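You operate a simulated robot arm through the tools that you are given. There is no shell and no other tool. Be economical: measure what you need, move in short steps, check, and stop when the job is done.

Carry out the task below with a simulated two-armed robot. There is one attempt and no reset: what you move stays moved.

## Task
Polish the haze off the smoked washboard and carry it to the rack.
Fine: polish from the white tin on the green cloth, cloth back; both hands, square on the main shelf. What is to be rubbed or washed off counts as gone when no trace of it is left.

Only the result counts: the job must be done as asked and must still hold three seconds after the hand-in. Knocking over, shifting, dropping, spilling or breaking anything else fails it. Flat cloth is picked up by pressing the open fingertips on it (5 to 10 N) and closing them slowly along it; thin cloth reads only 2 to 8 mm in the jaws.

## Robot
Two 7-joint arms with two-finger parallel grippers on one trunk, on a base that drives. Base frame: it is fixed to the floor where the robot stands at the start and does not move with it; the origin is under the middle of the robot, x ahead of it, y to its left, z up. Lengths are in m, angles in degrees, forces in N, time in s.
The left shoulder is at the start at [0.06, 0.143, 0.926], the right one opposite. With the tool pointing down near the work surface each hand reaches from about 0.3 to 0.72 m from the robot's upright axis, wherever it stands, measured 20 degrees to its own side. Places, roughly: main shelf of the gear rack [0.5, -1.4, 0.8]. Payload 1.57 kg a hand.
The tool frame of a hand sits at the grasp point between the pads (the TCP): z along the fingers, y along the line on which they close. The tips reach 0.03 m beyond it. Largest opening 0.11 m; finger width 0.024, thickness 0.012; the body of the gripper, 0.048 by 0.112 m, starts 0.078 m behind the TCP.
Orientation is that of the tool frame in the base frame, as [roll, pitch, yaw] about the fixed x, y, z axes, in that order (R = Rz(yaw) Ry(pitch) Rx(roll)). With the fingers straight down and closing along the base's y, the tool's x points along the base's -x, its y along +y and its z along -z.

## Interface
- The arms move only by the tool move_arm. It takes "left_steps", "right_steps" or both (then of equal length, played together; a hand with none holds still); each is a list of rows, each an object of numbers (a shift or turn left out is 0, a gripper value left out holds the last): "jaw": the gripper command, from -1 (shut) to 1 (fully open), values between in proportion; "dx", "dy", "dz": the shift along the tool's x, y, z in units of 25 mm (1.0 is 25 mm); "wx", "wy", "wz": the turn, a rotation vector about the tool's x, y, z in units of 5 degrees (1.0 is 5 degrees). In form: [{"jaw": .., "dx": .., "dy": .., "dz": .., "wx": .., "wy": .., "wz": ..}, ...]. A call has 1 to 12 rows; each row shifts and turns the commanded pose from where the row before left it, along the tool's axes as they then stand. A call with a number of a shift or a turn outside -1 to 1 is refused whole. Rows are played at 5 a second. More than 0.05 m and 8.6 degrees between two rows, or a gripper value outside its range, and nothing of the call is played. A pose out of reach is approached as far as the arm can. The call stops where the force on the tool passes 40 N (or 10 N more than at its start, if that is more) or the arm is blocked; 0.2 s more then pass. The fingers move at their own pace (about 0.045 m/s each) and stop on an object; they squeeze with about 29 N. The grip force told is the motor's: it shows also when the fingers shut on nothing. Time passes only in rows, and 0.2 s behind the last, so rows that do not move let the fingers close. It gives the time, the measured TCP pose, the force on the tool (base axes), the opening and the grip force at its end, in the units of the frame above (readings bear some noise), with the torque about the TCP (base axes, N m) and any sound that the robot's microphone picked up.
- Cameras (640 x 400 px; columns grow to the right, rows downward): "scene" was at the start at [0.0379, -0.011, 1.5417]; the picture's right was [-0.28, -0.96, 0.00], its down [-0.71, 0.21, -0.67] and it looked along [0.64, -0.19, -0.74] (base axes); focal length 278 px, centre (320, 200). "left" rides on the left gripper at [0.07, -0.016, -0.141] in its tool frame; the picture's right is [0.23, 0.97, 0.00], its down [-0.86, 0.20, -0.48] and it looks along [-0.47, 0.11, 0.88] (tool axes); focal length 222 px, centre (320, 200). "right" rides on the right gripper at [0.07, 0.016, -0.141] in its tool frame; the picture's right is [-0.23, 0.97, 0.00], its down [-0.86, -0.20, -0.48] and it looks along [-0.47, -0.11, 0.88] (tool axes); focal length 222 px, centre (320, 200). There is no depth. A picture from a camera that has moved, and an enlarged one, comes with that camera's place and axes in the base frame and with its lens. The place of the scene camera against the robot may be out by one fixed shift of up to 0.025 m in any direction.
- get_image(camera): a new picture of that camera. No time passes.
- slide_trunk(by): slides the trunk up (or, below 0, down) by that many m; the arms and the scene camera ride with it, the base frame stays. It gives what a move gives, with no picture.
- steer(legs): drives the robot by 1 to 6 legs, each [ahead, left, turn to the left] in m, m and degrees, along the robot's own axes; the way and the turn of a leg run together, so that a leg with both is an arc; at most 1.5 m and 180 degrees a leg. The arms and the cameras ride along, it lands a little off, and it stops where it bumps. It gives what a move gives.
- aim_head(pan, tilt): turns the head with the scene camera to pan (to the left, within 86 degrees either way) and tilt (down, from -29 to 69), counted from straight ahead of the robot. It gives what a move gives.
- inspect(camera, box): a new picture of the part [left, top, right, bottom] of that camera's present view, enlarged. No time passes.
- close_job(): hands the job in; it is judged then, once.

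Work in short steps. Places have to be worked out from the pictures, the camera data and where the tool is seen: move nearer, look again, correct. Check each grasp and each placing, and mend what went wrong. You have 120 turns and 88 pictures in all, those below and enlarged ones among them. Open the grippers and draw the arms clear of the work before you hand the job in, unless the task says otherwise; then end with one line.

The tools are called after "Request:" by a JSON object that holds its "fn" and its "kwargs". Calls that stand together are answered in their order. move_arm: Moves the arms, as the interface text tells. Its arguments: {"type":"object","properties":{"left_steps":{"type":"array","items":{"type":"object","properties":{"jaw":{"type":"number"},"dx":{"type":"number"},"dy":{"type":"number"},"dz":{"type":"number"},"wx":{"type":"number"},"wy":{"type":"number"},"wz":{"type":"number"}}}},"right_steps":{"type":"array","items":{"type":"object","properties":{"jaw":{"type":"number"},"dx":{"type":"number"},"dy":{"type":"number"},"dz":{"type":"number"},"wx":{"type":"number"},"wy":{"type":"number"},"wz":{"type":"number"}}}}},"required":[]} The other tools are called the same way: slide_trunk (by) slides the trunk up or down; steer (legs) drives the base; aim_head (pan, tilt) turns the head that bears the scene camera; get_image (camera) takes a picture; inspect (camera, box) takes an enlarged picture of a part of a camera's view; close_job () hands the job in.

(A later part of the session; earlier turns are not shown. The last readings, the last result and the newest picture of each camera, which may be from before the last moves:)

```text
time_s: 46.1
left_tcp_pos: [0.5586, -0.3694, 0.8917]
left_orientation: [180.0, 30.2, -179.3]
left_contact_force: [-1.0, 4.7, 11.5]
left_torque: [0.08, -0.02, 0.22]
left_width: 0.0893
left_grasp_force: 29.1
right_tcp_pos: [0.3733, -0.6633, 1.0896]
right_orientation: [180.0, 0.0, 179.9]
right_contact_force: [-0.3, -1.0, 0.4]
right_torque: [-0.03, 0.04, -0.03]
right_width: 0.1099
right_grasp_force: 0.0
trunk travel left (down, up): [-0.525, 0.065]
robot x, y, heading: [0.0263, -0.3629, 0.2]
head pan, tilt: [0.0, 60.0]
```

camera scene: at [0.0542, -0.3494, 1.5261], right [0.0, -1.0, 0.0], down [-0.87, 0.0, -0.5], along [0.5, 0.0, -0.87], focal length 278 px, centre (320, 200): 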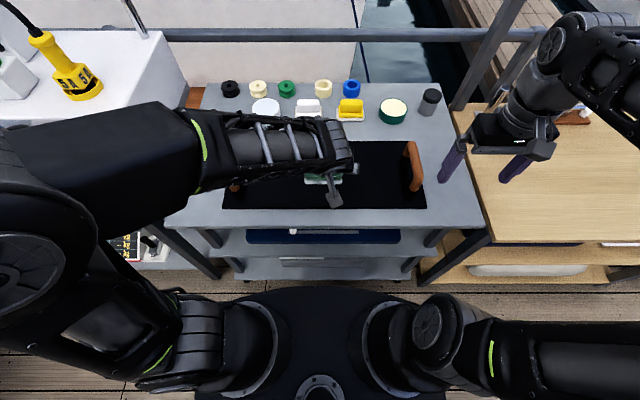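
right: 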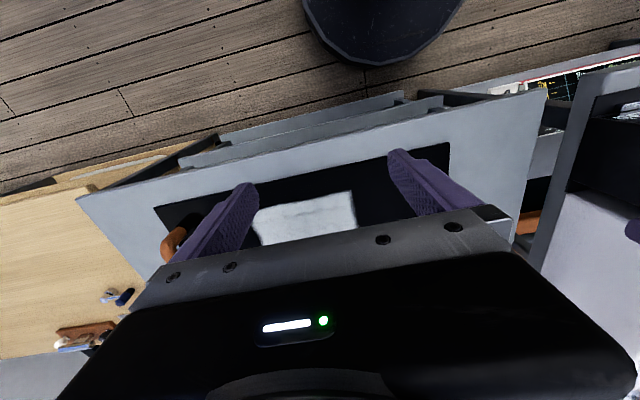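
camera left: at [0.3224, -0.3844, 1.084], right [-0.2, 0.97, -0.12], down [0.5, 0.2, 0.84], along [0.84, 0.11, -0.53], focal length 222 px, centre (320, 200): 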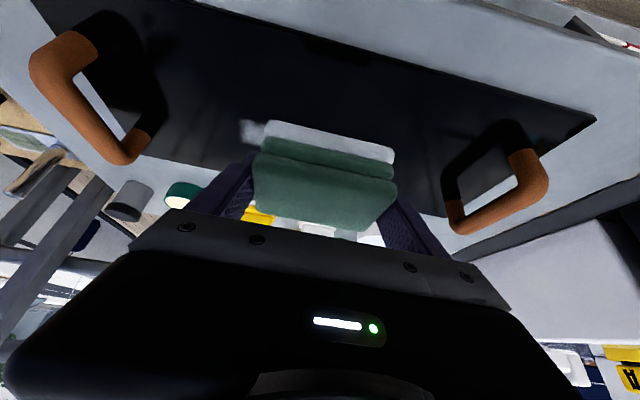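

Good, steady force. I finish this lane, then lift and swing the hand left to see the board.

Request:
{"fn": "move_arm", "kwargs": {"left_steps": [{"dy": -0.7}, {"dy": -0.7}, {"dy": -0.7}, {"dy": -0.7}, {"dy": -0.7}, {"dy": -0.5}, {"dx": 0.5, "dz": -0.29}, {"dx": 0.5, "dz": -0.29}, {"dy": 0.6}, {"dy": 0.6}, {"dy": 0.6}]}}

Request:
{"fn": "move_arm", "kwargs": {"left_steps": [{"dx": -0.4, "dz": -0.7}, {"dx": -0.4, "dz": -0.7}, {"dx": -0.4, "dz": -0.7}, {"dx": -0.4, "dy": 0.9, "dz": -0.7}, {"dx": -0.4, "dy": 0.9, "dz": -0.7}, {"dy": 1}, {"dy": 1}, {"dy": 1}, {"dy": 1}, {"dy": 1}, {"dy": 1}]}}

Request:
{"fn": "get_image", "kwargs": {"camera": "scene"}}

Request:
{"fn": "get_image", "kwargs": {"camera": "left"}}

```text
time_s: 48.5
left_tcp_pos: [0.5301, -0.4238, 0.8922]
left_orientation: [180.0, 30.2, -179.3]
left_contact_force: [-0.8, -8.2, 18.7]
left_torque: [0.17, -0.04, -0.05]
left_width: 0.089
left_grasp_force: 29.1
right_tcp_pos: [0.3732, -0.6638, 1.0895]
right_orientation: [180.0, 0.2, -180.0]
right_contact_force: [-0.5, -0.5, -0.6]
right_torque: [-0.01, -0.01, -0.04]
right_width: 0.11
right_grasp_force: 0.0
trunk travel left (down, up): [-0.525, 0.065]
robot x, y, heading: [0.0233, -0.3579, 0.3]
head pan, tilt: [0.0, 60.0]
```

```text
time_s: 50.9
left_tcp_pos: [0.527, -0.2315, 0.9919]
left_orientation: [179.9, 30.1, -179.3]
left_contact_force: [-0.2, 0.0, 0.4]
left_torque: [0.01, -0.01, 0.0]
left_width: 0.0892
left_grasp_force: 29.2
right_tcp_pos: [0.3749, -0.6626, 1.0905]
right_orientation: [180.0, 0.0, -180.0]
right_contact_force: [0.1, 0.9, 0.2]
right_torque: [-0.03, 0.02, 0.0]
right_width: 0.1101
right_grasp_force: 0.1
trunk travel left (down, up): [-0.525, 0.065]
robot x, y, heading: [0.023, -0.3631, 0.0]
head pan, tilt: [0.0, 60.0]
```

```text
60 pictures are left
camera scene: at [0.0543, -0.3494, 1.5261], right [0.0, -1.0, 0.0], down [-0.87, 0.0, -0.5], along [0.5, 0.0, -0.87], focal length 278 px, centre (320, 200)
```

scene: 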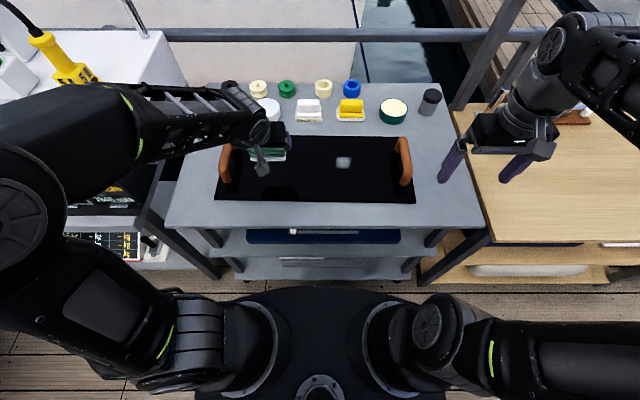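

```text
59 pictures are left
camera left: at [0.3945, -0.2469, 1.0786], right [-0.21, 0.97, -0.11], down [0.5, 0.21, 0.84], along [0.84, 0.12, -0.53], focal length 222 px, centre (320, 200)
```

left: 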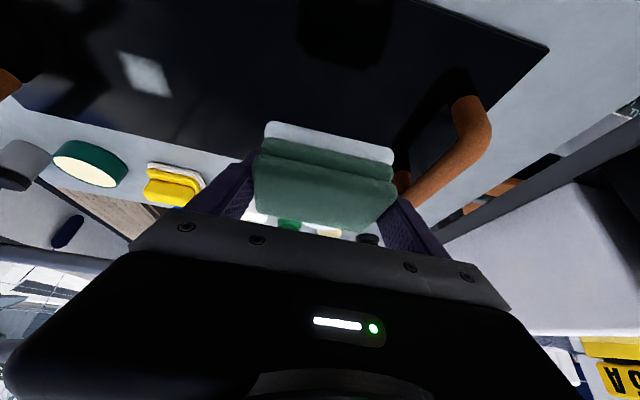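

The board slid a little with the rubbing, by about 3 cm. One small square of haze remains at about (0.583, -0.442), so I go onto it.

Request:
{"fn": "move_arm", "kwargs": {"left_steps": [{"dx": -0.185, "dy": -0.935, "dz": 0.107}, {"dx": -0.185, "dy": -0.935, "dz": 0.107}, {"dx": -0.185, "dy": -0.935, "dz": 0.107}, {"dx": -0.185, "dy": -0.935, "dz": 0.107}, {"dx": -0.185, "dy": -0.935, "dz": 0.107}, {"dx": -0.185, "dy": -0.935, "dz": 0.107}, {"dx": -0.185, "dy": -0.935, "dz": 0.107}, {"dx": -0.185, "dy": -0.935, "dz": 0.107}, {"dx": -0.185, "dy": -0.935, "dz": 0.107}, {"dx": 0.45, "dz": 0.78}, {"dx": 0.45, "dz": 0.78}, {"dx": 0.45, "dz": 0.78}]}}

Request:
{"fn": "move_arm", "kwargs": {"left_steps": [{"dx": 0.3, "dz": 0.52}, {"dx": 0.12, "dz": 0.21}, {"dx": 0.04, "dz": 0.07}, {"dx": 0.04, "dz": 0.07}, {}]}}

```text
time_s: 53.5
left_tcp_pos: [0.5768, -0.4395, 0.9247]
left_orientation: [179.9, 30.2, -179.4]
left_contact_force: [-0.6, -0.4, -0.1]
left_torque: [0.02, -0.02, 0.04]
left_width: 0.0891
left_grasp_force: 28.9
right_tcp_pos: [0.3745, -0.664, 1.0897]
right_orientation: [179.9, 0.0, 180.0]
right_contact_force: [-0.7, -0.5, -0.7]
right_torque: [0.0, 0.03, 0.01]
right_width: 0.1102
right_grasp_force: 0.2
trunk travel left (down, up): [-0.525, 0.065]
robot x, y, heading: [0.0265, -0.3617, -0.0]
head pan, tilt: [0.0, 60.0]
```

```text
time_s: 54.7
left_tcp_pos: [0.5785, -0.4385, 0.9]
left_orientation: [179.9, 30.1, -179.3]
left_contact_force: [0.2, 0.5, -0.9]
left_torque: [0.04, 0.01, 0.02]
left_width: 0.0894
left_grasp_force: 29.0
right_tcp_pos: [0.3748, -0.6624, 1.09]
right_orientation: [-180.0, 0.0, -179.9]
right_contact_force: [-0.4, 1.4, 0.1]
right_torque: [0.0, 0.01, -0.01]
right_width: 0.1099
right_grasp_force: 0.0
trunk travel left (down, up): [-0.525, 0.065]
robot x, y, heading: [0.0241, -0.3625, -0.1]
head pan, tilt: [0.0, 60.0]
```

Down to contact, with small rubs back and forth at light force.

Request:
{"fn": "move_arm", "kwargs": {"left_steps": [{"dx": 0.08, "dz": 0.14}, {"dx": 0.08, "dz": 0.14}, {"dx": 0.03, "dz": 0.05}, {}]}}

```text
time_s: 55.7
left_tcp_pos: [0.5779, -0.4386, 0.8911]
left_orientation: [-180.0, 30.5, -179.3]
left_contact_force: [-2.3, 0.3, 21.6]
left_torque: [1.06, -0.01, 0.4]
left_width: 0.0894
left_grasp_force: 28.7
right_tcp_pos: [0.3723, -0.6629, 1.0897]
right_orientation: [179.9, 0.2, 179.9]
right_contact_force: [-0.3, -0.4, 0.5]
right_torque: [-0.02, -0.02, -0.01]
right_width: 0.1101
right_grasp_force: 0.1
trunk travel left (down, up): [-0.525, 0.065]
robot x, y, heading: [0.0259, -0.3603, 0.1]
head pan, tilt: [0.0, 60.0]
```

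The torque suggests the pad bears on its left edge, so I sweep 6 cm to the right and back over the spot at light force.

Request:
{"fn": "move_arm", "kwargs": {"left_steps": [{"dx": -0.02, "dz": -0.035}, {"dy": -0.3}, {"dy": -0.4}, {"dy": -0.6}, {"dy": -0.6}, {"dy": -0.6}, {"dy": 0.4}, {"dy": 0.6}, {"dy": 0.6}, {"dy": 0.6}, {"dy": 0.6}]}}

Request:
{"fn": "move_arm", "kwargs": {"left_steps": [{"dx": -0.4, "dz": -0.7}, {"dx": -0.4, "dz": -0.7}, {"dx": -0.4, "dz": -0.7}, {"dx": -0.4, "dy": 0.9, "dz": -0.7}, {"dx": -0.4, "dy": 0.9, "dz": -0.7}, {"dy": 1}, {"dy": 1}, {"dy": 1}, {"dy": 1}, {"dy": 1}, {"dy": 1}]}}

Request:
{"fn": "inspect", "kwargs": {"camera": "scene", "box": [200, 70, 440, 220]}}

Request:
{"fn": "get_image", "kwargs": {"camera": "left"}}

```text
time_s: 58.1
left_tcp_pos: [0.5766, -0.4304, 0.8919]
left_orientation: [180.0, 30.1, -179.3]
left_contact_force: [-2.3, -2.1, 7.4]
left_torque: [-0.43, 0.03, -0.1]
left_width: 0.0892
left_grasp_force: 29.2
right_tcp_pos: [0.3737, -0.6635, 1.0902]
right_orientation: [180.0, 0.1, -180.0]
right_contact_force: [0.6, -1.2, -0.1]
right_torque: [0.05, -0.02, 0.02]
right_width: 0.1102
right_grasp_force: 0.1
trunk travel left (down, up): [-0.525, 0.065]
robot x, y, heading: [0.0228, -0.3626, 0.2]
head pan, tilt: [0.0, 60.0]
```

```text
time_s: 60.5
left_tcp_pos: [0.5746, -0.2351, 0.9898]
left_orientation: [180.0, 30.2, -179.3]
left_contact_force: [0.5, -0.1, -0.4]
left_torque: [-0.02, -0.02, -0.03]
left_width: 0.0893
left_grasp_force: 28.6
right_tcp_pos: [0.3756, -0.6623, 1.0896]
right_orientation: [180.0, -0.1, -179.9]
right_contact_force: [-0.2, 0.1, -0.5]
right_torque: [0.0, 0.0, 0.01]
right_width: 0.1098
right_grasp_force: 0.2
trunk travel left (down, up): [-0.525, 0.065]
robot x, y, heading: [0.0296, -0.3594, -0.1]
head pan, tilt: [0.0, 60.0]
```

```text
2.67 times, centred on (320, 145) of scene
camera zoom: at [0.0543, -0.3494, 1.5261], right [0.0, -1.0, 0.0], down [-0.87, 0.0, -0.5], along [0.5, 0.0, -0.87], focal length 741 px, centre (320, 347)
```

zoom: 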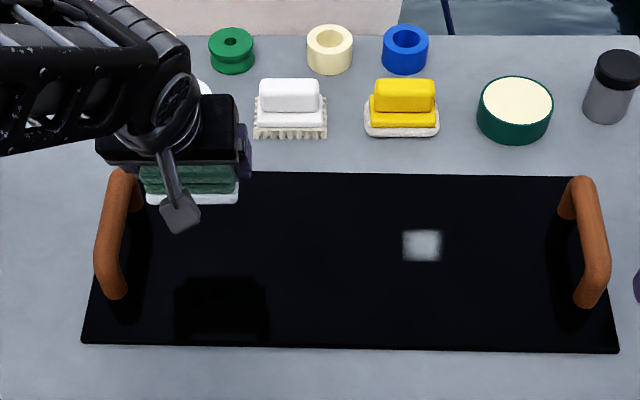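

```text
57 pictures are left
camera left: at [0.4428, -0.2521, 1.0775], right [-0.21, 0.97, -0.11], down [0.5, 0.21, 0.84], along [0.84, 0.12, -0.53], focal length 222 px, centre (320, 200)
```

left: 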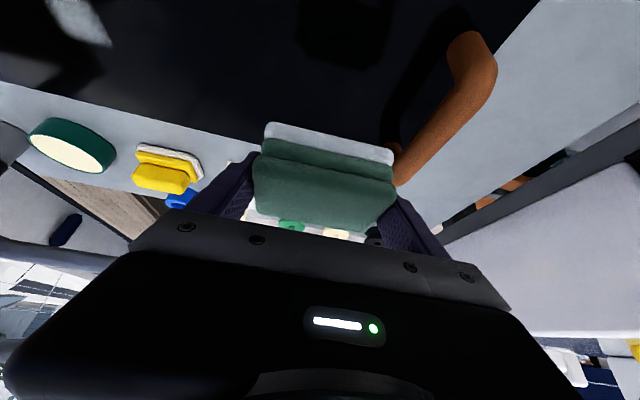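

The spot remains, now at about (0.583, -0.48): the board slides with the pad. I'll hold the board by its right handle with the right hand, and move that hand above the handle first.

Request:
{"fn": "move_arm", "kwargs": {"right_steps": [{"dx": -0.95, "dy": 0.07, "dz": 0.5}, {"dx": -0.95, "dy": 0.07, "dz": 0.5}, {"dx": -0.95, "dy": 0.07, "dz": 0.5}, {"dx": -0.95, "dy": 0.07, "dz": 0.5}, {"dx": -0.95, "dy": 0.07, "dz": 0.5}, {"dx": -0.95, "dy": 0.07, "dz": 0.5}, {"dx": -0.95, "dy": 0.07, "dz": 0.5}]}}

Request:
{"fn": "get_image", "kwargs": {"camera": "right"}}

Request:
{"fn": "inspect", "kwargs": {"camera": "scene", "box": [200, 70, 440, 220]}}

```text
time_s: 62.1
left_tcp_pos: [0.5765, -0.2364, 0.9906]
left_orientation: [180.0, 30.0, -179.3]
left_contact_force: [0.3, -0.2, 0.3]
left_torque: [0.01, -0.01, 0.01]
left_width: 0.0891
left_grasp_force: 28.9
right_tcp_pos: [0.5404, -0.6501, 1.0027]
right_orientation: [179.9, 0.0, -179.9]
right_contact_force: [-0.1, -0.1, -0.4]
right_torque: [0.03, -0.01, 0.01]
right_width: 0.1101
right_grasp_force: 0.0
trunk travel left (down, up): [-0.525, 0.065]
robot x, y, heading: [0.0273, -0.36, -0.0]
head pan, tilt: [0.0, 60.0]
```

```text
56 pictures are left
camera right: at [0.4719, -0.6328, 1.1436], right [0.23, 0.97, 0.0], down [0.86, -0.2, 0.48], along [0.47, -0.11, -0.88], focal length 222 px, centre (320, 200)
```

right: 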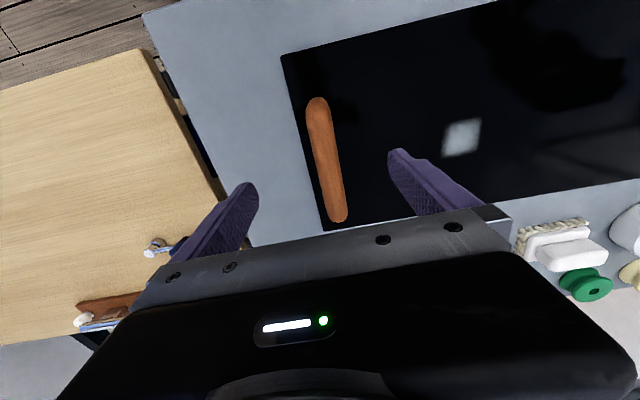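

```text
2.67 times, centred on (320, 145) of scene
camera zoom: at [0.0552, -0.35, 1.526], right [0.0, -1.0, 0.0], down [-0.87, 0.0, -0.5], along [0.5, 0.0, -0.87], focal length 741 px, centre (320, 347)
```

zoom: 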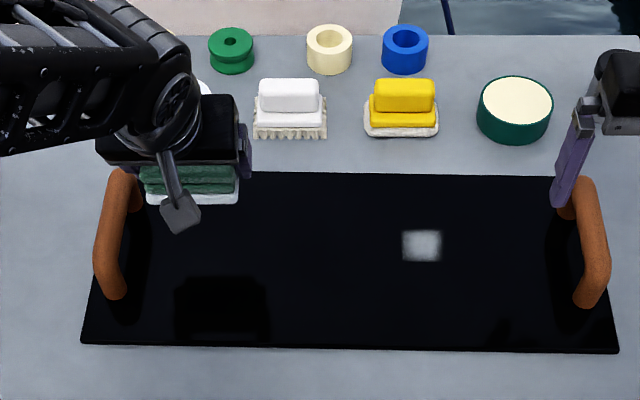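

The handle runs along x at y≈-0.642, x 0.49–0.61, z≈0.90. I lower the right hand onto its middle and close on it.

Request:
{"fn": "move_arm", "kwargs": {"right_steps": [{"dx": -0.4, "dy": 0.32}, {"dz": 0.9}, {"dz": 0.9}, {"dz": 0.9}, {"dz": 0.9}, {"dz": 0.6}]}}

Request:
{"fn": "get_image", "kwargs": {"camera": "right"}}

```text
time_s: 63.5
left_tcp_pos: [0.5757, -0.2366, 0.9909]
left_orientation: [-180.0, 30.1, -179.3]
left_contact_force: [-0.2, 0.6, 1.0]
left_torque: [-0.01, 0.0, 0.03]
left_width: 0.0895
left_grasp_force: 29.3
right_tcp_pos: [0.5501, -0.6421, 0.8978]
right_orientation: [180.0, 0.0, -180.0]
right_contact_force: [-0.8, 0.5, 0.5]
right_torque: [-0.01, -0.02, -0.01]
right_width: 0.1099
right_grasp_force: 0.0
trunk travel left (down, up): [-0.525, 0.065]
robot x, y, heading: [0.0261, -0.3631, -0.2]
head pan, tilt: [0.0, 60.0]
```

```text
54 pictures are left
camera right: at [0.481, -0.6258, 1.0395], right [0.23, 0.97, 0.0], down [0.85, -0.2, 0.48], along [0.47, -0.11, -0.88], focal length 222 px, centre (320, 200)
```

right: 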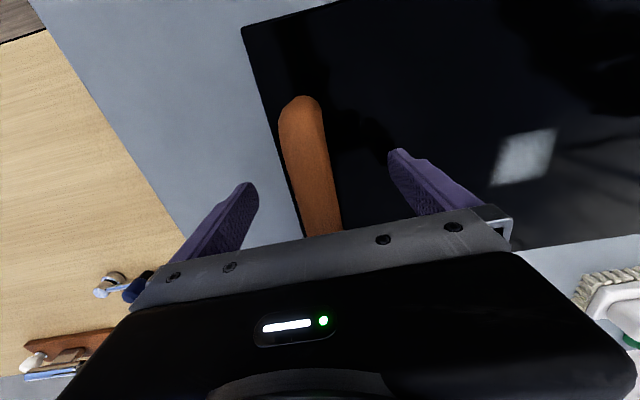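

Centred. I close the right gripper on the handle.

Request:
{"fn": "move_arm", "kwargs": {"right_steps": [{"jaw": 0.3}, {"jaw": -0.2}, {"jaw": -0.6}, {"jaw": -1}, {"jaw": -1}, {"jaw": -1}, {"jaw": -1}]}}

Request:
{"fn": "get_image", "kwargs": {"camera": "right"}}

```text
time_s: 65.1
left_tcp_pos: [0.5766, -0.236, 0.9914]
left_orientation: [179.9, 30.1, -179.3]
left_contact_force: [0.1, 0.3, -0.3]
left_torque: [0.03, 0.03, 0.02]
left_width: 0.0893
left_grasp_force: 29.1
right_tcp_pos: [0.55, -0.6435, 0.8979]
right_orientation: [180.0, -0.1, 179.9]
right_contact_force: [0.8, -4.4, 0.7]
right_torque: [0.04, -0.02, -0.6]
right_width: 0.026
right_grasp_force: 28.9
trunk travel left (down, up): [-0.525, 0.065]
robot x, y, heading: [0.0288, -0.3647, -0.1]
head pan, tilt: [0.0, 60.0]
```

```text
53 pictures are left
camera right: at [0.481, -0.6267, 1.0396], right [0.23, 0.97, 0.0], down [0.85, -0.2, 0.48], along [0.47, -0.11, -0.88], focal length 222 px, centre (320, 200)
```

right: 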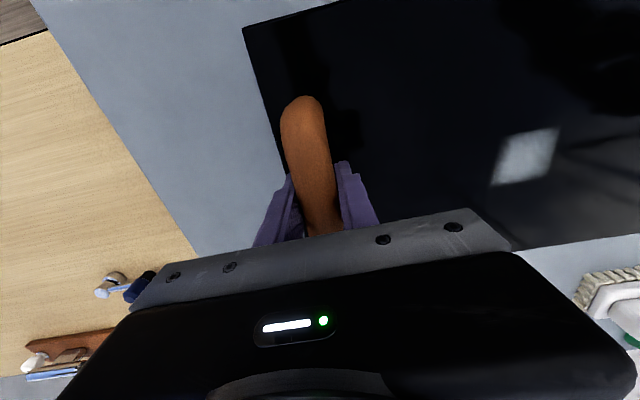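

The handle is held, 26 mm. The spot is at about (0.586, -0.46), and I bring the pad over it and down.

Request:
{"fn": "move_arm", "kwargs": {"left_steps": [{"dy": -0.98}, {"dy": -0.98}, {"dy": -0.98}, {"dy": -0.98}, {"dy": -0.98}, {"dy": -0.98}, {"dy": -0.98}, {"dy": -0.98}, {"dy": -0.9}, {"dx": 0.45, "dz": 0.78}, {"dx": 0.45, "dz": 0.78}, {"dx": 0.45, "dz": 0.78}]}}

Request:
{"fn": "move_arm", "kwargs": {"left_steps": [{"dx": 0.35, "dz": 0.6}, {"dx": 0.14, "dz": 0.24}, {"dx": 0.08, "dz": 0.14}, {"dx": 0.05, "dz": 0.085}, {}]}}

```text
time_s: 67.7
left_tcp_pos: [0.5772, -0.4553, 0.9237]
left_orientation: [179.9, 30.1, -179.4]
left_contact_force: [-0.4, 0.4, -1.0]
left_torque: [0.04, 0.02, 0.0]
left_width: 0.0894
left_grasp_force: 29.9
right_tcp_pos: [0.5504, -0.6437, 0.8968]
right_orientation: [180.0, 0.0, -180.0]
right_contact_force: [1.5, -6.7, 3.7]
right_torque: [0.23, 0.0, -0.67]
right_width: 0.026
right_grasp_force: 28.8
trunk travel left (down, up): [-0.525, 0.065]
robot x, y, heading: [0.0263, -0.3628, 0.0]
head pan, tilt: [0.0, 60.0]
```

```text
time_s: 68.9
left_tcp_pos: [0.5783, -0.4547, 0.8933]
left_orientation: [179.8, 30.1, -179.3]
left_contact_force: [-1.4, 0.7, -0.6]
left_torque: [0.0, 0.03, -0.01]
left_width: 0.0893
left_grasp_force: 29.2
right_tcp_pos: [0.5495, -0.6444, 0.8985]
right_orientation: [-180.0, 0.0, 179.9]
right_contact_force: [0.9, -4.9, 2.5]
right_torque: [0.08, -0.02, -0.69]
right_width: 0.0258
right_grasp_force: 29.3
trunk travel left (down, up): [-0.525, 0.065]
robot x, y, heading: [0.0248, -0.3591, 0.1]
head pan, tilt: [0.0, 60.0]
```

Just above contact. I press on and rub over the spot with ±3 cm strokes.

Request:
{"fn": "move_arm", "kwargs": {"left_steps": [{"dx": 0.05, "dz": 0.09}, {"dx": 0.05, "dz": 0.087}, {}]}}

Request:
{"fn": "move_arm", "kwargs": {"left_steps": [{"dy": -0.5}, {"dy": -0.6}, {"dy": -0.4}, {"dy": 0.6}, {"dy": 0.6}, {"dy": 0.6}, {"dy": 0.6}, {"dy": 0.4}, {"dy": -0.6}, {"dy": -0.6}, {"dy": -0.3}]}}

Request:
{"fn": "inspect", "kwargs": {"camera": "right", "box": [380, 0, 640, 240]}}

```text
time_s: 69.6
left_tcp_pos: [0.5794, -0.4549, 0.8919]
left_orientation: [-179.9, 30.4, -179.3]
left_contact_force: [-2.3, 0.1, 6.1]
left_torque: [0.32, 0.05, 0.16]
left_width: 0.0893
left_grasp_force: 29.0
right_tcp_pos: [0.5501, -0.6431, 0.8968]
right_orientation: [180.0, 0.2, 180.0]
right_contact_force: [-1.3, -0.9, 5.6]
right_torque: [-0.07, 0.33, -0.76]
right_width: 0.0258
right_grasp_force: 28.9
trunk travel left (down, up): [-0.525, 0.065]
robot x, y, heading: [0.0221, -0.363, -0.0]
head pan, tilt: [0.0, 60.0]
stopped in row 3 (left hand): the force on the tool passed its limit at 42 N (the readings are from after the stop); the commanded pose is now the measured one
```

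```text
time_s: 71.9
left_tcp_pos: [0.5802, -0.4471, 0.8928]
left_orientation: [179.9, 30.4, -178.9]
left_contact_force: [-1.3, -1.7, 4.9]
left_torque: [0.16, 0.02, 0.02]
left_width: 0.0892
left_grasp_force: 29.4
right_tcp_pos: [0.5508, -0.6433, 0.8965]
right_orientation: [-180.0, 0.2, 179.7]
right_contact_force: [-4.2, 1.6, 7.8]
right_torque: [0.18, 0.05, -0.68]
right_width: 0.026
right_grasp_force: 28.6
trunk travel left (down, up): [-0.525, 0.065]
robot x, y, heading: [0.0275, -0.3593, 0.2]
head pan, tilt: [0.0, 60.0]
stopped in row 11 (left hand): the force on the tool passed its limit at 73 N (the readings are from after the stop); the commanded pose is now the measured one
```

```text
1.67 times, centred on (510, 120) of right
camera zoom: at [0.4804, -0.6258, 1.0397], right [0.23, 0.97, 0.0], down [0.85, -0.2, 0.48], along [0.47, -0.11, -0.88], focal length 370 px, centre (3, 333)
```

zoom: 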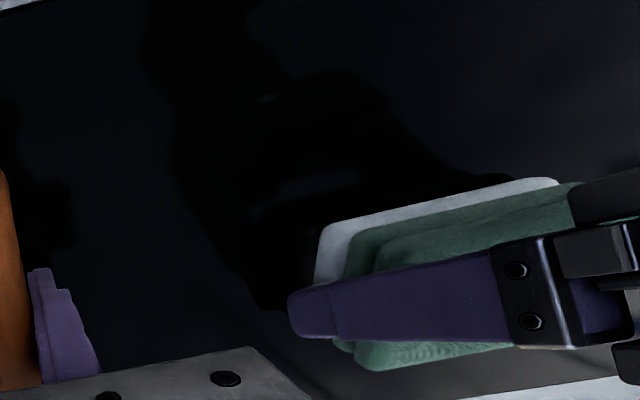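

I lift and check the spot from the right camera.

Request:
{"fn": "move_arm", "kwargs": {"left_steps": [{"dx": -0.4, "dz": -0.7}, {"dx": -0.4, "dz": -0.7}, {"dx": -0.4, "dz": -0.7}, {"dx": -0.4, "dy": 0.9, "dz": -0.7}, {"dx": -0.4, "dy": 0.9, "dz": -0.7}, {"dy": 1}, {"dy": 1}, {"dy": 1}]}}

Request:
{"fn": "get_image", "kwargs": {"camera": "right"}}

Request:
{"fn": "inspect", "kwargs": {"camera": "scene", "box": [200, 70, 440, 220]}}

```text
time_s: 73.7
left_tcp_pos: [0.5774, -0.323, 0.9901]
left_orientation: [179.9, 30.5, -179.0]
left_contact_force: [-0.3, -0.1, -0.1]
left_torque: [-0.01, -0.03, -0.03]
left_width: 0.0895
left_grasp_force: 29.3
right_tcp_pos: [0.5507, -0.6437, 0.8982]
right_orientation: [-179.8, 0.2, 179.9]
right_contact_force: [-4.5, 1.1, 14.1]
right_torque: [-0.11, -0.01, -0.68]
right_width: 0.026
right_grasp_force: 29.3
trunk travel left (down, up): [-0.525, 0.065]
robot x, y, heading: [0.0259, -0.3616, 0.2]
head pan, tilt: [0.0, 60.0]
```

```text
51 pictures are left
camera right: at [0.4806, -0.6258, 1.0395], right [0.23, 0.97, 0.0], down [0.85, -0.2, 0.48], along [0.47, -0.11, -0.88], focal length 222 px, centre (320, 200)
```

right: 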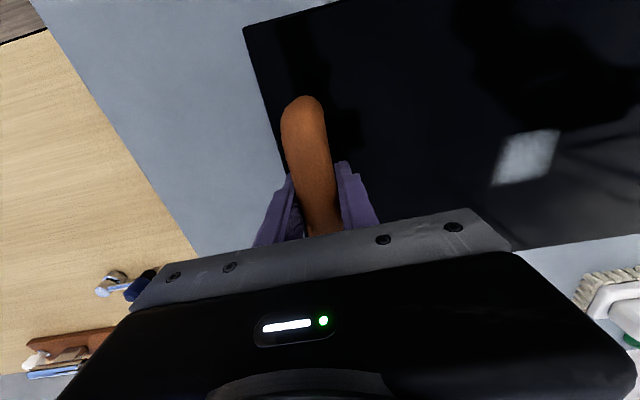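

```text
2.67 times, centred on (320, 145) of scene
camera zoom: at [0.0527, -0.3486, 1.5261], right [0.0, -1.0, 0.0], down [-0.87, 0.0, -0.5], along [0.5, 0.0, -0.87], focal length 741 px, centre (320, 347)
```

zoom: 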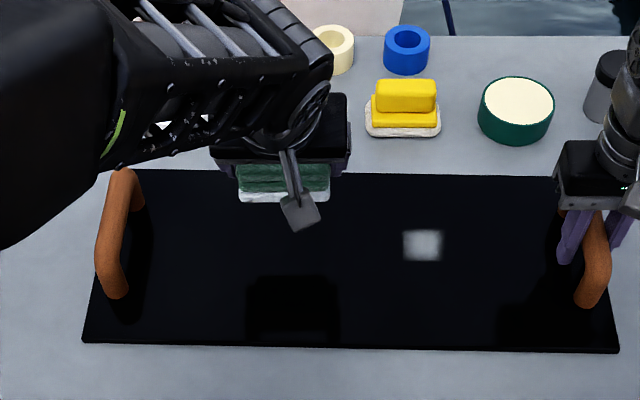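

The spot looks unchanged. The torque indicates that the pad bears only on its left edge, so it never passed over the spot. I roll the pad 3° to bring its right edge down and try again.

Request:
{"fn": "move_arm", "kwargs": {"left_steps": [{"wx": -0.52, "wz": 0.3}, {"dy": -0.9}, {"dy": -0.9}, {"dy": -0.9}, {"dy": -0.9}, {"dy": -0.9}, {"dx": 0.45, "dz": 0.78}, {"dx": 0.45, "dz": 0.78}, {"dx": 0.45, "dz": 0.78}, {"dx": 0.35, "dz": 0.61}]}}

Request:
{"fn": "move_arm", "kwargs": {"left_steps": [{"dx": 0.05, "dz": 0.087}, {"dx": 0.05, "dz": 0.087}, {"dx": 0.04, "dz": 0.07}, {}]}}

```text
time_s: 75.9
left_tcp_pos: [0.58, -0.4333, 0.9021]
left_orientation: [176.5, 30.4, 179.3]
left_contact_force: [-0.2, 0.3, 0.4]
left_torque: [0.02, 0.0, -0.03]
left_width: 0.0893
left_grasp_force: 28.8
right_tcp_pos: [0.5504, -0.6428, 0.898]
right_orientation: [-179.8, 0.3, -180.0]
right_contact_force: [-2.5, 0.4, 16.1]
right_torque: [0.06, -0.1, -0.67]
right_width: 0.0262
right_grasp_force: 29.7
trunk travel left (down, up): [-0.525, 0.065]
robot x, y, heading: [0.026, -0.3576, 0.1]
head pan, tilt: [0.0, 60.0]
```

```text
time_s: 76.9
left_tcp_pos: [0.5797, -0.4332, 0.8951]
left_orientation: [176.5, 30.4, 179.3]
left_contact_force: [-0.3, -0.2, -0.6]
left_torque: [0.0, 0.02, 0.0]
left_width: 0.0895
left_grasp_force: 28.5
right_tcp_pos: [0.5499, -0.6438, 0.8975]
right_orientation: [-179.8, 0.1, 180.0]
right_contact_force: [-1.6, 0.5, 16.0]
right_torque: [0.01, -0.05, -0.72]
right_width: 0.0261
right_grasp_force: 28.9
trunk travel left (down, up): [-0.525, 0.065]
robot x, y, heading: [0.0267, -0.3632, -0.1]
head pan, tilt: [0.0, 60.0]
```

Request:
{"fn": "move_arm", "kwargs": {"left_steps": [{"dx": 0.03, "dz": 0.052}, {"dx": 0.03, "dz": 0.052}, {}]}}

```text
time_s: 77.7
left_tcp_pos: [0.5807, -0.433, 0.8939]
left_orientation: [176.6, 30.6, 179.3]
left_contact_force: [-8.6, 4.6, 27.6]
left_torque: [-1.16, 0.14, -0.46]
left_width: 0.0891
left_grasp_force: 28.4
right_tcp_pos: [0.5499, -0.6434, 0.8972]
right_orientation: [-179.8, 0.2, 180.0]
right_contact_force: [10.9, -1.2, 1.5]
right_torque: [0.06, 0.62, -0.73]
right_width: 0.026
right_grasp_force: 29.1
trunk travel left (down, up): [-0.525, 0.065]
robot x, y, heading: [0.0255, -0.3592, 0.2]
head pan, tilt: [0.0, 60.0]
```

Now the right edge bears, at about y=-0.475. I ease a little and rub left and back.

Request:
{"fn": "move_arm", "kwargs": {"left_steps": [{"dx": -0.015, "dz": -0.026}, {"dy": 0.3}, {"dy": 0.5}, {"dy": 0.5}, {"dy": 0.5}, {"dy": 0.5}, {"dy": -0.5}, {"dy": -0.5}, {"dy": -0.5}, {"dy": -0.5}, {"dy": -0.6}, {"dy": -0.3}]}}

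Request:
{"fn": "move_arm", "kwargs": {"left_steps": [{"dx": -0.4, "dz": -0.7}, {"dx": -0.4, "dz": -0.7}, {"dx": -0.4, "dz": -0.7}, {"dx": -0.4, "dy": 0.9, "dz": -0.7}, {"dx": -0.4, "dy": 0.9, "dz": -0.7}, {"dy": 1}, {"dy": 1}]}}

Request:
{"fn": "inspect", "kwargs": {"camera": "scene", "box": [200, 70, 440, 220]}}

```text
time_s: 79.6
left_tcp_pos: [0.5801, -0.4062, 0.8935]
left_orientation: [176.4, 30.5, 179.7]
left_contact_force: [-1.6, -2.1, 4.3]
left_torque: [-0.24, 0.02, -0.06]
left_width: 0.0893
left_grasp_force: 29.3
right_tcp_pos: [0.5496, -0.6444, 0.897]
right_orientation: [-179.8, 0.2, 179.7]
right_contact_force: [-4.8, 1.8, 9.5]
right_torque: [0.18, 0.23, -0.76]
right_width: 0.026
right_grasp_force: 28.8
trunk travel left (down, up): [-0.525, 0.065]
robot x, y, heading: [0.0248, -0.3622, -0.0]
head pan, tilt: [0.0, 60.0]
stopped in row 9 (left hand): the force on the tool passed its limit at 67 N (the readings are from after the stop); the commanded pose is now the measured one
```

```text
time_s: 81.2
left_tcp_pos: [0.5748, -0.3144, 1.0002]
left_orientation: [176.3, 30.4, 179.5]
left_contact_force: [0.8, 0.1, 0.3]
left_torque: [0.0, 0.02, -0.02]
left_width: 0.0893
left_grasp_force: 28.9
right_tcp_pos: [0.5506, -0.6448, 0.8974]
right_orientation: [-179.7, 0.1, 179.9]
right_contact_force: [-3.6, 1.8, 17.0]
right_torque: [-0.07, -0.09, -0.71]
right_width: 0.0259
right_grasp_force: 28.8
trunk travel left (down, up): [-0.525, 0.065]
robot x, y, heading: [0.0244, -0.3581, 0.2]
head pan, tilt: [0.0, 60.0]
```

```text
2.67 times, centred on (320, 145) of scene
camera zoom: at [0.0526, -0.3482, 1.5261], right [0.0, -1.0, 0.0], down [-0.87, 0.0, -0.5], along [0.5, 0.0, -0.87], focal length 741 px, centre (320, 347)
```

zoom: 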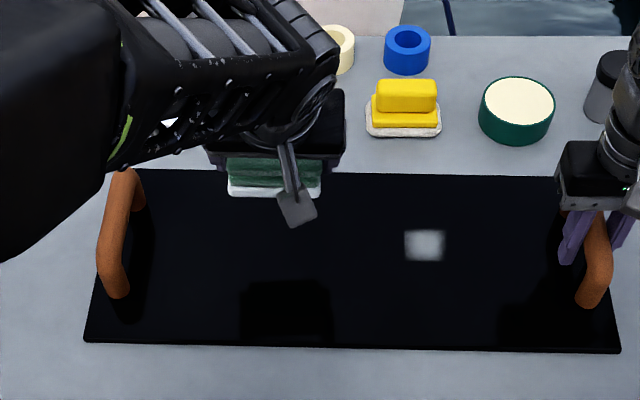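

Unchanged again. The pad probably only wipes where its rim corners bear, and the spot has lain between the near and far edges. I set the hand back so the far right corner crosses the spot, in several lanes.

Request:
{"fn": "move_arm", "kwargs": {"left_steps": [{"dx": 0.26, "dy": -0.9, "dz": -0.15}, {"dx": 0.26, "dy": -0.9, "dz": -0.15}, {"dx": 0.26, "dy": -0.9, "dz": -0.15}, {"dx": 0.26, "dy": -0.8, "dz": -0.15}, {"dx": 0.45, "dz": 0.78}, {"dx": 0.45, "dz": 0.78}, {"dx": 0.45, "dz": 0.78}, {"dx": 0.45, "dz": 0.78}, {"dx": 0.12, "dz": 0.21}, {"dx": 0.05, "dz": 0.087}, {}]}}

Request:
{"fn": "move_arm", "kwargs": {"left_steps": [{"dx": 0.03, "dz": 0.052}, {"dx": 0.03, "dz": 0.052}, {}]}}

```text
time_s: 83.6
left_tcp_pos: [0.5492, -0.3977, 0.8963]
left_orientation: [176.5, 30.4, 179.5]
left_contact_force: [0.1, 0.8, -0.8]
left_torque: [-0.01, -0.02, 0.0]
left_width: 0.0894
left_grasp_force: 28.5
right_tcp_pos: [0.5502, -0.644, 0.8978]
right_orientation: [-179.7, 0.1, 179.9]
right_contact_force: [-1.1, 0.3, 17.7]
right_torque: [-0.03, -0.03, -0.68]
right_width: 0.026
right_grasp_force: 28.6
trunk travel left (down, up): [-0.525, 0.065]
robot x, y, heading: [0.0261, -0.3632, 0.3]
head pan, tilt: [0.0, 60.0]
```

```text
time_s: 84.4
left_tcp_pos: [0.5499, -0.3984, 0.8947]
left_orientation: [176.5, 30.5, 179.6]
left_contact_force: [-3.8, 0.7, 11.3]
left_torque: [-0.53, 0.06, -0.25]
left_width: 0.0892
left_grasp_force: 29.0
right_tcp_pos: [0.5509, -0.6445, 0.8974]
right_orientation: [-179.6, 0.1, 180.0]
right_contact_force: [5.4, -0.5, 12.0]
right_torque: [0.08, 0.32, -0.73]
right_width: 0.0259
right_grasp_force: 28.7
trunk travel left (down, up): [-0.525, 0.065]
robot x, y, heading: [0.0242, -0.3662, 0.2]
head pan, tilt: [0.0, 60.0]
```

11 N. I stroke right slowly, shift 1 cm, and stroke back.

Request:
{"fn": "move_arm", "kwargs": {"left_steps": [{"dy": -0.3}, {"dy": -0.35}, {"dy": -0.35}, {"dy": -0.35}, {"dy": -0.35}, {"dy": -0.35}, {"dy": -0.35}, {"dx": 0.3, "dz": -0.175}, {"dy": 0.35}, {"dy": 0.35}, {"dy": 0.35}, {"dy": 0.35}]}}

Request:
{"fn": "inspect", "kwargs": {"camera": "right", "box": [380, 40, 640, 240]}}

```text
time_s: 85.1
left_tcp_pos: [0.5512, -0.4129, 0.8939]
left_orientation: [176.4, 30.6, 180.0]
left_contact_force: [-0.4, -1.4, 3.9]
left_torque: [-0.2, -0.03, 0.0]
left_width: 0.0892
left_grasp_force: 29.3
right_tcp_pos: [0.5503, -0.6445, 0.8977]
right_orientation: [-179.7, 0.2, 179.6]
right_contact_force: [-5.9, 3.2, 10.6]
right_torque: [0.16, 0.16, -0.78]
right_width: 0.0261
right_grasp_force: 29.5
trunk travel left (down, up): [-0.525, 0.065]
robot x, y, heading: [0.0261, -0.3611, 0.1]
head pan, tilt: [0.0, 60.0]
stopped in row 3 (left hand): the force on the tool passed its limit at 50 N (the readings are from after the stop); the commanded pose is now the measured one
```

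```text
2.00 times, centred on (510, 140) of right
camera zoom: at [0.4806, -0.6265, 1.039], right [0.23, 0.97, 0.0], down [0.85, -0.2, 0.48], along [0.47, -0.12, -0.88], focal length 444 px, centre (-60, 320)
```

zoom: 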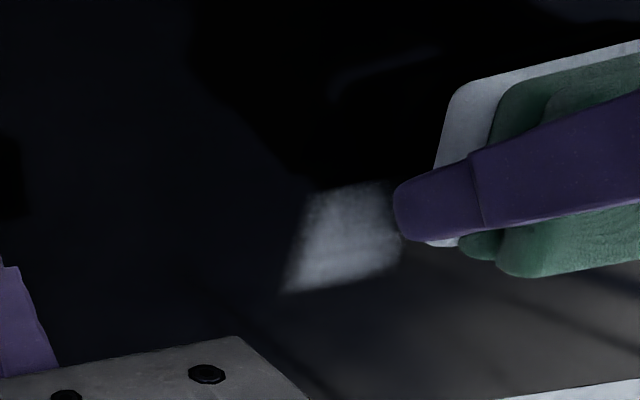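

This close view is telling: the left fingertips are level with the pad's underside, so the fingers bear on the board instead of the pad. I'll level the tool, set the pad on the board, and regrip it about 12 mm higher.

Request:
{"fn": "move_arm", "kwargs": {"left_steps": [{"dx": -0.12, "dz": -0.2}, {"wx": 0.55, "wz": -0.32}, {"dx": 0.07, "dz": 0.12}, {"dx": 0.04, "dz": 0.07}, {}]}}

```text
time_s: 86.3
left_tcp_pos: [0.5501, -0.4117, 0.8948]
left_orientation: [180.0, 30.6, -178.3]
left_contact_force: [0.4, 0.3, -1.7]
left_torque: [-0.03, 0.0, 0.01]
left_width: 0.0893
left_grasp_force: 29.0
right_tcp_pos: [0.5497, -0.6432, 0.8968]
right_orientation: [-179.6, 0.2, 179.8]
right_contact_force: [-6.5, 4.8, 16.0]
right_torque: [-0.08, -0.16, -0.69]
right_width: 0.0258
right_grasp_force: 28.9
trunk travel left (down, up): [-0.525, 0.065]
robot x, y, heading: [0.0244, -0.3638, 0.3]
head pan, tilt: [0.0, 60.0]
```

About 1–2 mm above the board. I open, raise 12 mm and close again.

Request:
{"fn": "move_arm", "kwargs": {"left_steps": [{"jaw": 1}, {"jaw": 1}, {"jaw": 1}, {"jaw": 1, "dx": -0.12, "dz": -0.21}, {"jaw": 1, "dx": -0.12, "dz": -0.21}, {"jaw": 0.6}, {"jaw": 0}, {"jaw": -1}, {"jaw": -1}, {"jaw": -1}, {"jaw": -1}]}}

Request:
{"fn": "inspect", "kwargs": {"camera": "right", "box": [380, 40, 640, 240]}}

Request:
{"fn": "get_image", "kwargs": {"camera": "left"}}

```text
time_s: 88.7
left_tcp_pos: [0.5505, -0.4101, 0.9079]
left_orientation: [-179.9, 30.6, -178.4]
left_contact_force: [-1.1, 0.2, 3.2]
left_torque: [0.04, 0.02, 0.03]
left_width: 0.0892
left_grasp_force: 29.0
right_tcp_pos: [0.5499, -0.6441, 0.8974]
right_orientation: [-179.7, 0.2, 179.9]
right_contact_force: [-2.3, 4.0, 14.1]
right_torque: [-0.06, -0.07, -0.7]
right_width: 0.0259
right_grasp_force: 29.2
trunk travel left (down, up): [-0.525, 0.065]
robot x, y, heading: [0.0275, -0.3623, 0.3]
head pan, tilt: [0.0, 60.0]
```

```text
2.00 times, centred on (510, 140) of right
camera zoom: at [0.4807, -0.6265, 1.0388], right [0.23, 0.97, -0.01], down [0.85, -0.2, 0.48], along [0.47, -0.12, -0.88], focal length 444 px, centre (-60, 320)
```

zoom: 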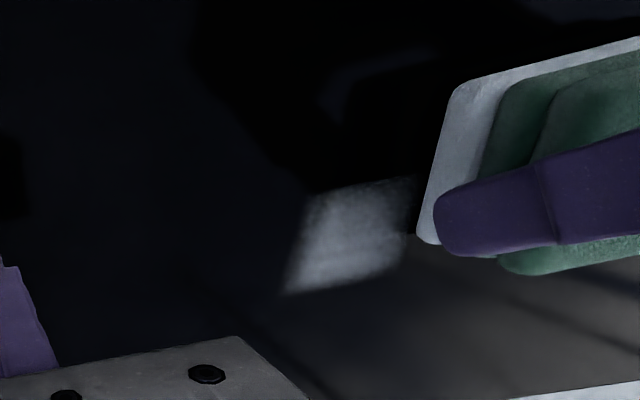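

```text
46 pictures are left
camera left: at [0.4182, -0.43, 0.9925], right [-0.22, 0.97, -0.12], down [0.49, 0.21, 0.85], along [0.84, 0.13, -0.52], focal length 222 px, centre (320, 200)
```

left: 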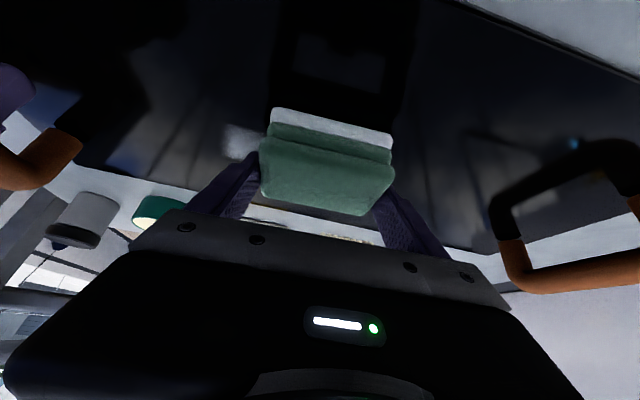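

The pad now sits lower in the fingers. I move 1 cm ahead, press, and sweep over the spot.

Request:
{"fn": "move_arm", "kwargs": {"left_steps": [{"dx": -0.4, "dz": 0.23}, {"dx": 0.03, "dz": 0.055}, {}]}}

```text
time_s: 89.5
left_tcp_pos: [0.5631, -0.4101, 0.9064]
left_orientation: [-179.9, 30.9, -178.3]
left_contact_force: [-10.1, 6.2, 29.6]
left_torque: [0.38, 0.57, -0.02]
left_width: 0.0891
left_grasp_force: 28.7
right_tcp_pos: [0.55, -0.6446, 0.8972]
right_orientation: [-179.5, 0.2, 179.9]
right_contact_force: [9.0, 2.5, 1.1]
right_torque: [-0.04, 0.18, -0.77]
right_width: 0.0257
right_grasp_force: 28.8
trunk travel left (down, up): [-0.525, 0.065]
robot x, y, heading: [0.0263, -0.3632, -0.1]
head pan, tilt: [0.0, 60.0]
```

29 N is a bit much, so I ease 1 mm and sweep.

Request:
{"fn": "move_arm", "kwargs": {"left_steps": [{"dx": -0.02, "dz": -0.035}, {"dy": -0.3}, {"dy": -0.5}, {"dy": -0.5}, {"dy": -0.5}, {"dy": -0.5}, {"dy": -0.5}, {"dy": 0.5}, {"dy": 0.5}, {"dy": 0.5}, {"dy": 0.5}, {"dy": 0.5}]}}

Request:
{"fn": "inspect", "kwargs": {"camera": "right", "box": [380, 40, 640, 240]}}

```text
time_s: 92.1
left_tcp_pos: [0.5629, -0.417, 0.9057]
left_orientation: [179.9, 30.6, -178.3]
left_contact_force: [0.2, -4.4, 11.5]
left_torque: [-0.79, -0.17, -0.04]
left_width: 0.0891
left_grasp_force: 28.9
right_tcp_pos: [0.549, -0.6448, 0.897]
right_orientation: [-179.6, 0.3, 179.9]
right_contact_force: [0.1, 7.7, 10.9]
right_torque: [-0.29, -0.18, -0.73]
right_width: 0.0261
right_grasp_force: 28.1
trunk travel left (down, up): [-0.525, 0.065]
robot x, y, heading: [0.0262, -0.3567, 0.2]
head pan, tilt: [0.0, 60.0]
```

```text
2.00 times, centred on (510, 140) of right
camera zoom: at [0.4807, -0.6266, 1.0387], right [0.23, 0.97, -0.01], down [0.85, -0.2, 0.48], along [0.47, -0.12, -0.88], focal length 444 px, centre (-60, 320)
```

zoom: 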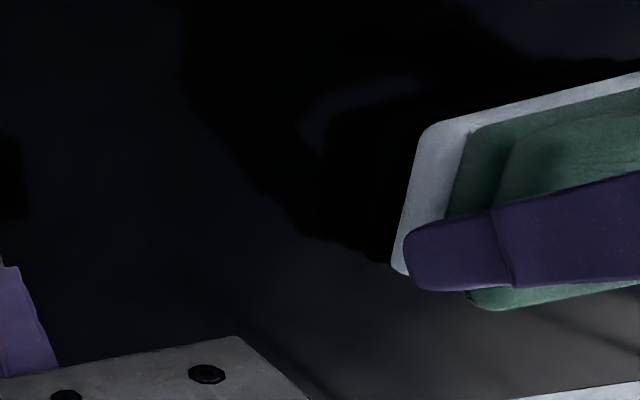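

The spot is gone. I lift the pad clear and inspect the whole board for faint traces.

Request:
{"fn": "move_arm", "kwargs": {"left_steps": [{"dx": -0.4, "dz": -0.7}, {"dx": -0.4, "dz": -0.7}, {"dx": -0.4, "dz": -0.7}, {"dx": -0.4, "dy": 0.9, "dz": -0.7}, {"dx": -0.4, "dy": 0.9, "dz": -0.7}, {"dy": 1}, {"dy": 1}, {"dy": 1}, {"dy": 1}, {"dy": 1}, {"dy": 1}]}}

Request:
{"fn": "inspect", "kwargs": {"camera": "scene", "box": [200, 70, 440, 220]}}

Request:
{"fn": "inspect", "kwargs": {"camera": "right", "box": [250, 0, 640, 244]}}

Request:
{"fn": "get_image", "kwargs": {"camera": "left"}}

```text
time_s: 94.5
left_tcp_pos: [0.5548, -0.2248, 1.008]
left_orientation: [-179.8, 30.6, -178.4]
left_contact_force: [-0.6, -1.0, -0.5]
left_torque: [0.0, 0.03, 0.0]
left_width: 0.0891
left_grasp_force: 29.5
right_tcp_pos: [0.5505, -0.6452, 0.8973]
right_orientation: [-179.5, 0.1, 179.8]
right_contact_force: [-3.3, 6.1, 13.6]
right_torque: [-0.23, -0.03, -0.72]
right_width: 0.026
right_grasp_force: 29.0
trunk travel left (down, up): [-0.525, 0.065]
robot x, y, heading: [0.0291, -0.3613, 0.2]
head pan, tilt: [0.0, 60.0]
```

```text
2.67 times, centred on (320, 145) of scene
camera zoom: at [0.0529, -0.3476, 1.5261], right [0.0, -1.0, 0.0], down [-0.87, 0.0, -0.5], along [0.5, 0.0, -0.87], focal length 741 px, centre (320, 347)
```

zoom: 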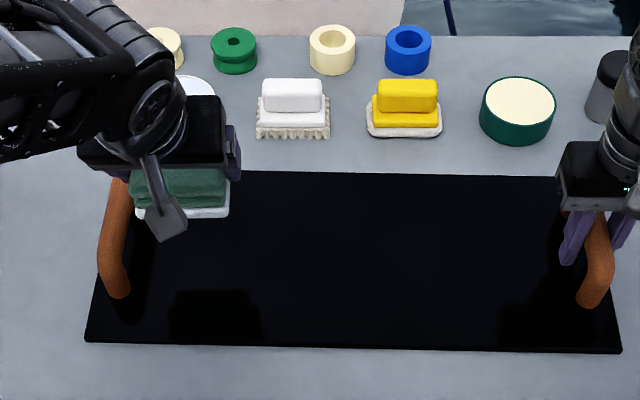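

```text
1.64 times, centred on (445, 122) of right
camera zoom: at [0.4808, -0.6266, 1.0385], right [0.23, 0.97, -0.01], down [0.85, -0.2, 0.48], along [0.47, -0.12, -0.88], focal length 364 px, centre (115, 328)
```

zoom: 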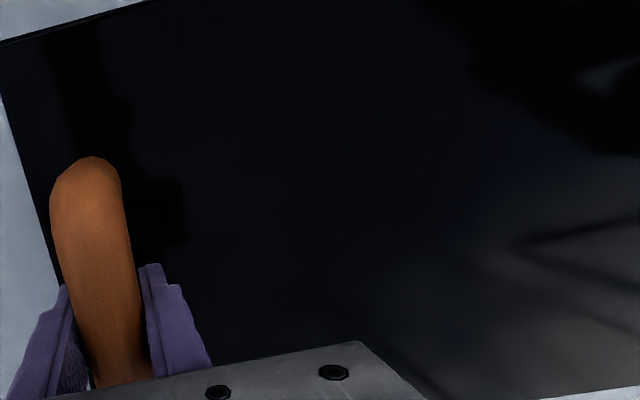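

```text
42 pictures are left
camera left: at [0.422, -0.2436, 1.093], right [-0.22, 0.97, -0.12], down [0.49, 0.21, 0.85], along [0.84, 0.13, -0.52], focal length 222 px, centre (320, 200)
```

left: 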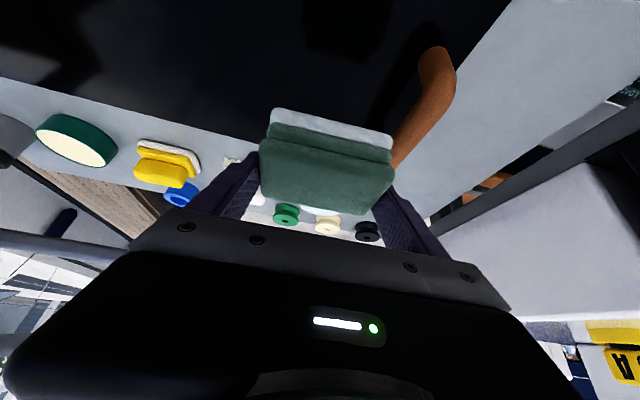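

The board is clean with no trace visible. Now I release the right handle and raise the right hand, squaring up the left hand's yaw.

Request:
{"fn": "move_arm", "kwargs": {"right_steps": [{"jaw": 0}, {"jaw": 0.5}, {"jaw": 0.5}, {"jaw": 0.5}, {"dz": -1}, {"dz": -1}, {"dz": -1}, {"dz": -1}, {"dz": -1}, {"dz": -1}, {"dz": -0.8}], "left_steps": [{}, {}, {}, {"wx": 0.16, "wz": 0.28}, {}, {}, {}, {}, {}, {}, {}]}}

Request:
{"fn": "steer", "kwargs": {"legs": [[0, 0.2, 0]]}}

```text
time_s: 96.9
left_tcp_pos: [0.5561, -0.2259, 1.0066]
left_orientation: [180.0, 30.7, -179.8]
left_contact_force: [0.4, 0.1, -0.2]
left_torque: [-0.01, -0.03, 0.01]
left_width: 0.0896
left_grasp_force: 29.3
right_tcp_pos: [0.5489, -0.6443, 1.0658]
right_orientation: [-179.7, 0.1, 179.9]
right_contact_force: [0.3, -0.8, 0.7]
right_torque: [0.03, 0.0, 0.0]
right_width: 0.0825
right_grasp_force: 0.1
trunk travel left (down, up): [-0.525, 0.065]
robot x, y, heading: [0.0279, -0.3633, 0.0]
head pan, tilt: [0.0, 60.0]
```

```text
time_s: 98.5
left_tcp_pos: [0.5549, -0.0217, 1.0072]
left_orientation: [180.0, 30.5, -179.8]
left_contact_force: [-0.2, 0.3, -0.8]
left_torque: [-0.02, 0.01, 0.0]
left_width: 0.0893
left_grasp_force: 29.8
right_tcp_pos: [0.5489, -0.4397, 1.0651]
right_orientation: [-179.6, 0.2, 179.9]
right_contact_force: [0.1, 0.3, -0.3]
right_torque: [-0.03, -0.03, 0.05]
right_width: 0.0824
right_grasp_force: 0.0
trunk travel left (down, up): [-0.525, 0.065]
robot x, y, heading: [0.0247, -0.1578, 0.1]
head pan, tilt: [0.0, 60.0]
```

I carry the pad back above its original place.

Request:
{"fn": "move_arm", "kwargs": {"left_steps": [{"dx": -0.76, "dy": -0.105, "dz": 0.69}, {"dx": -0.76, "dy": -0.105, "dz": 0.69}, {"dx": -0.76, "dy": -0.105, "dz": 0.69}, {"dx": -0.76, "dy": -0.105, "dz": 0.69}, {"dx": -0.76, "dy": -0.105, "dz": 0.69}, {"dx": -0.76, "dy": -0.105, "dz": 0.69}, {"dx": -0.76, "dy": -0.105, "dz": 0.69}, {"dx": -0.76, "dy": -0.105, "dz": 0.69}, {"dx": -0.76, "dy": -0.105, "dz": 0.69}]}}

Request:
{"fn": "aim_head", "kwargs": {"pan": 0, "tilt": 50}}

Request:
{"fn": "inspect", "kwargs": {"camera": "scene", "box": [220, 60, 420, 185]}}

Request:
{"fn": "get_image", "kwargs": {"camera": "left"}}

```text
time_s: 100.5
left_tcp_pos: [0.7817, -0.0449, 0.9582]
left_orientation: [-179.9, 30.5, -179.8]
left_contact_force: [-0.5, -0.6, -1.2]
left_torque: [-0.01, 0.01, -0.01]
left_width: 0.089
left_grasp_force: 29.4
right_tcp_pos: [0.5506, -0.4406, 1.0648]
right_orientation: [-179.7, 0.0, 179.8]
right_contact_force: [0.4, 0.4, 0.1]
right_torque: [0.0, 0.02, 0.02]
right_width: 0.0825
right_grasp_force: 0.0
trunk travel left (down, up): [-0.525, 0.065]
robot x, y, heading: [0.0204, -0.1543, 0.2]
head pan, tilt: [0.0, 60.0]
```

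```text
time_s: 101.2
left_tcp_pos: [0.7808, -0.0447, 0.9587]
left_orientation: [180.0, 30.6, -179.9]
left_contact_force: [0.2, -0.3, -0.1]
left_torque: [0.02, -0.04, 0.01]
left_width: 0.0892
left_grasp_force: 29.1
right_tcp_pos: [0.5498, -0.4404, 1.0664]
right_orientation: [-179.8, 0.0, 179.9]
right_contact_force: [-0.5, 0.9, -0.2]
right_torque: [0.0, -0.01, 0.0]
right_width: 0.0826
right_grasp_force: 0.0
trunk travel left (down, up): [-0.525, 0.065]
robot x, y, heading: [0.0264, -0.1577, 0.3]
head pan, tilt: [0.0, 50.0]
```

```text
3.20 times, centred on (320, 122) of scene
camera zoom: at [0.0642, -0.1466, 1.5386], right [0.0, -1.0, 0.0], down [-0.77, 0.0, -0.64], along [0.64, 0.0, -0.77], focal length 889 px, centre (320, 448)
```

zoom: 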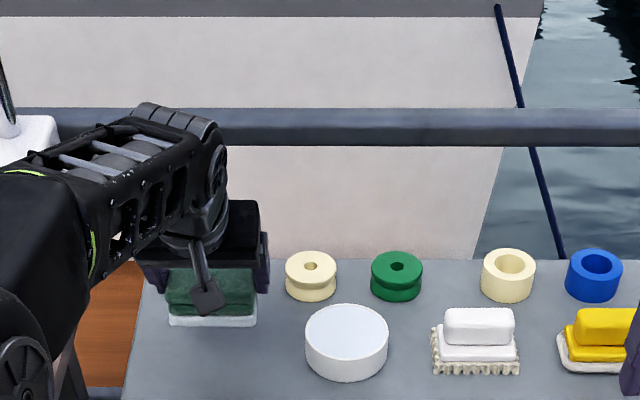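

```text
40 pictures are left
camera left: at [0.6477, -0.0604, 1.0447], right [-0.2, 0.97, -0.11], down [0.49, 0.2, 0.85], along [0.85, 0.11, -0.52], focal length 222 px, centre (320, 200)
```

left: 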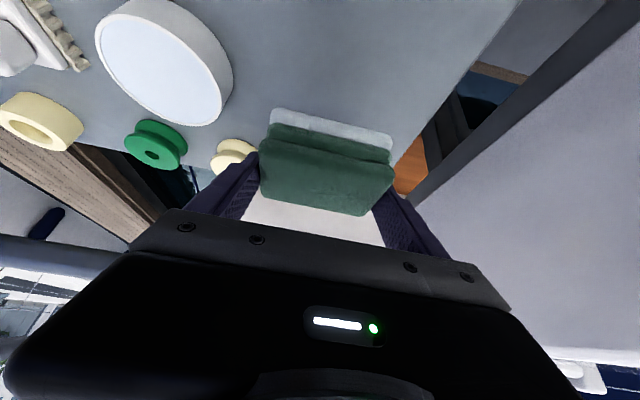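

It is well placed above the spot. I lower it to the table.

Request:
{"fn": "move_arm", "kwargs": {"left_steps": [{"dx": 0.12, "dz": -0.06}, {"dx": 0.35, "dz": 0.59}, {"dx": 0.35, "dz": 0.59}, {"dx": 0.35, "dz": 0.59}, {"dx": 0.13, "dz": 0.22}, {}]}}

```text
time_s: 102.6
left_tcp_pos: [0.7778, -0.0444, 0.9024]
left_orientation: [-179.9, 30.5, -179.8]
left_contact_force: [0.1, 0.1, -0.5]
left_torque: [0.0, 0.0, 0.03]
left_width: 0.0894
left_grasp_force: 28.9
right_tcp_pos: [0.5485, -0.4413, 1.0666]
right_orientation: [-179.6, 0.1, 179.9]
right_contact_force: [-0.4, 0.1, -0.1]
right_torque: [0.0, -0.04, 0.02]
right_width: 0.0826
right_grasp_force: 0.2
trunk travel left (down, up): [-0.525, 0.065]
robot x, y, heading: [0.0223, -0.1576, 0.4]
head pan, tilt: [0.0, 50.0]
```

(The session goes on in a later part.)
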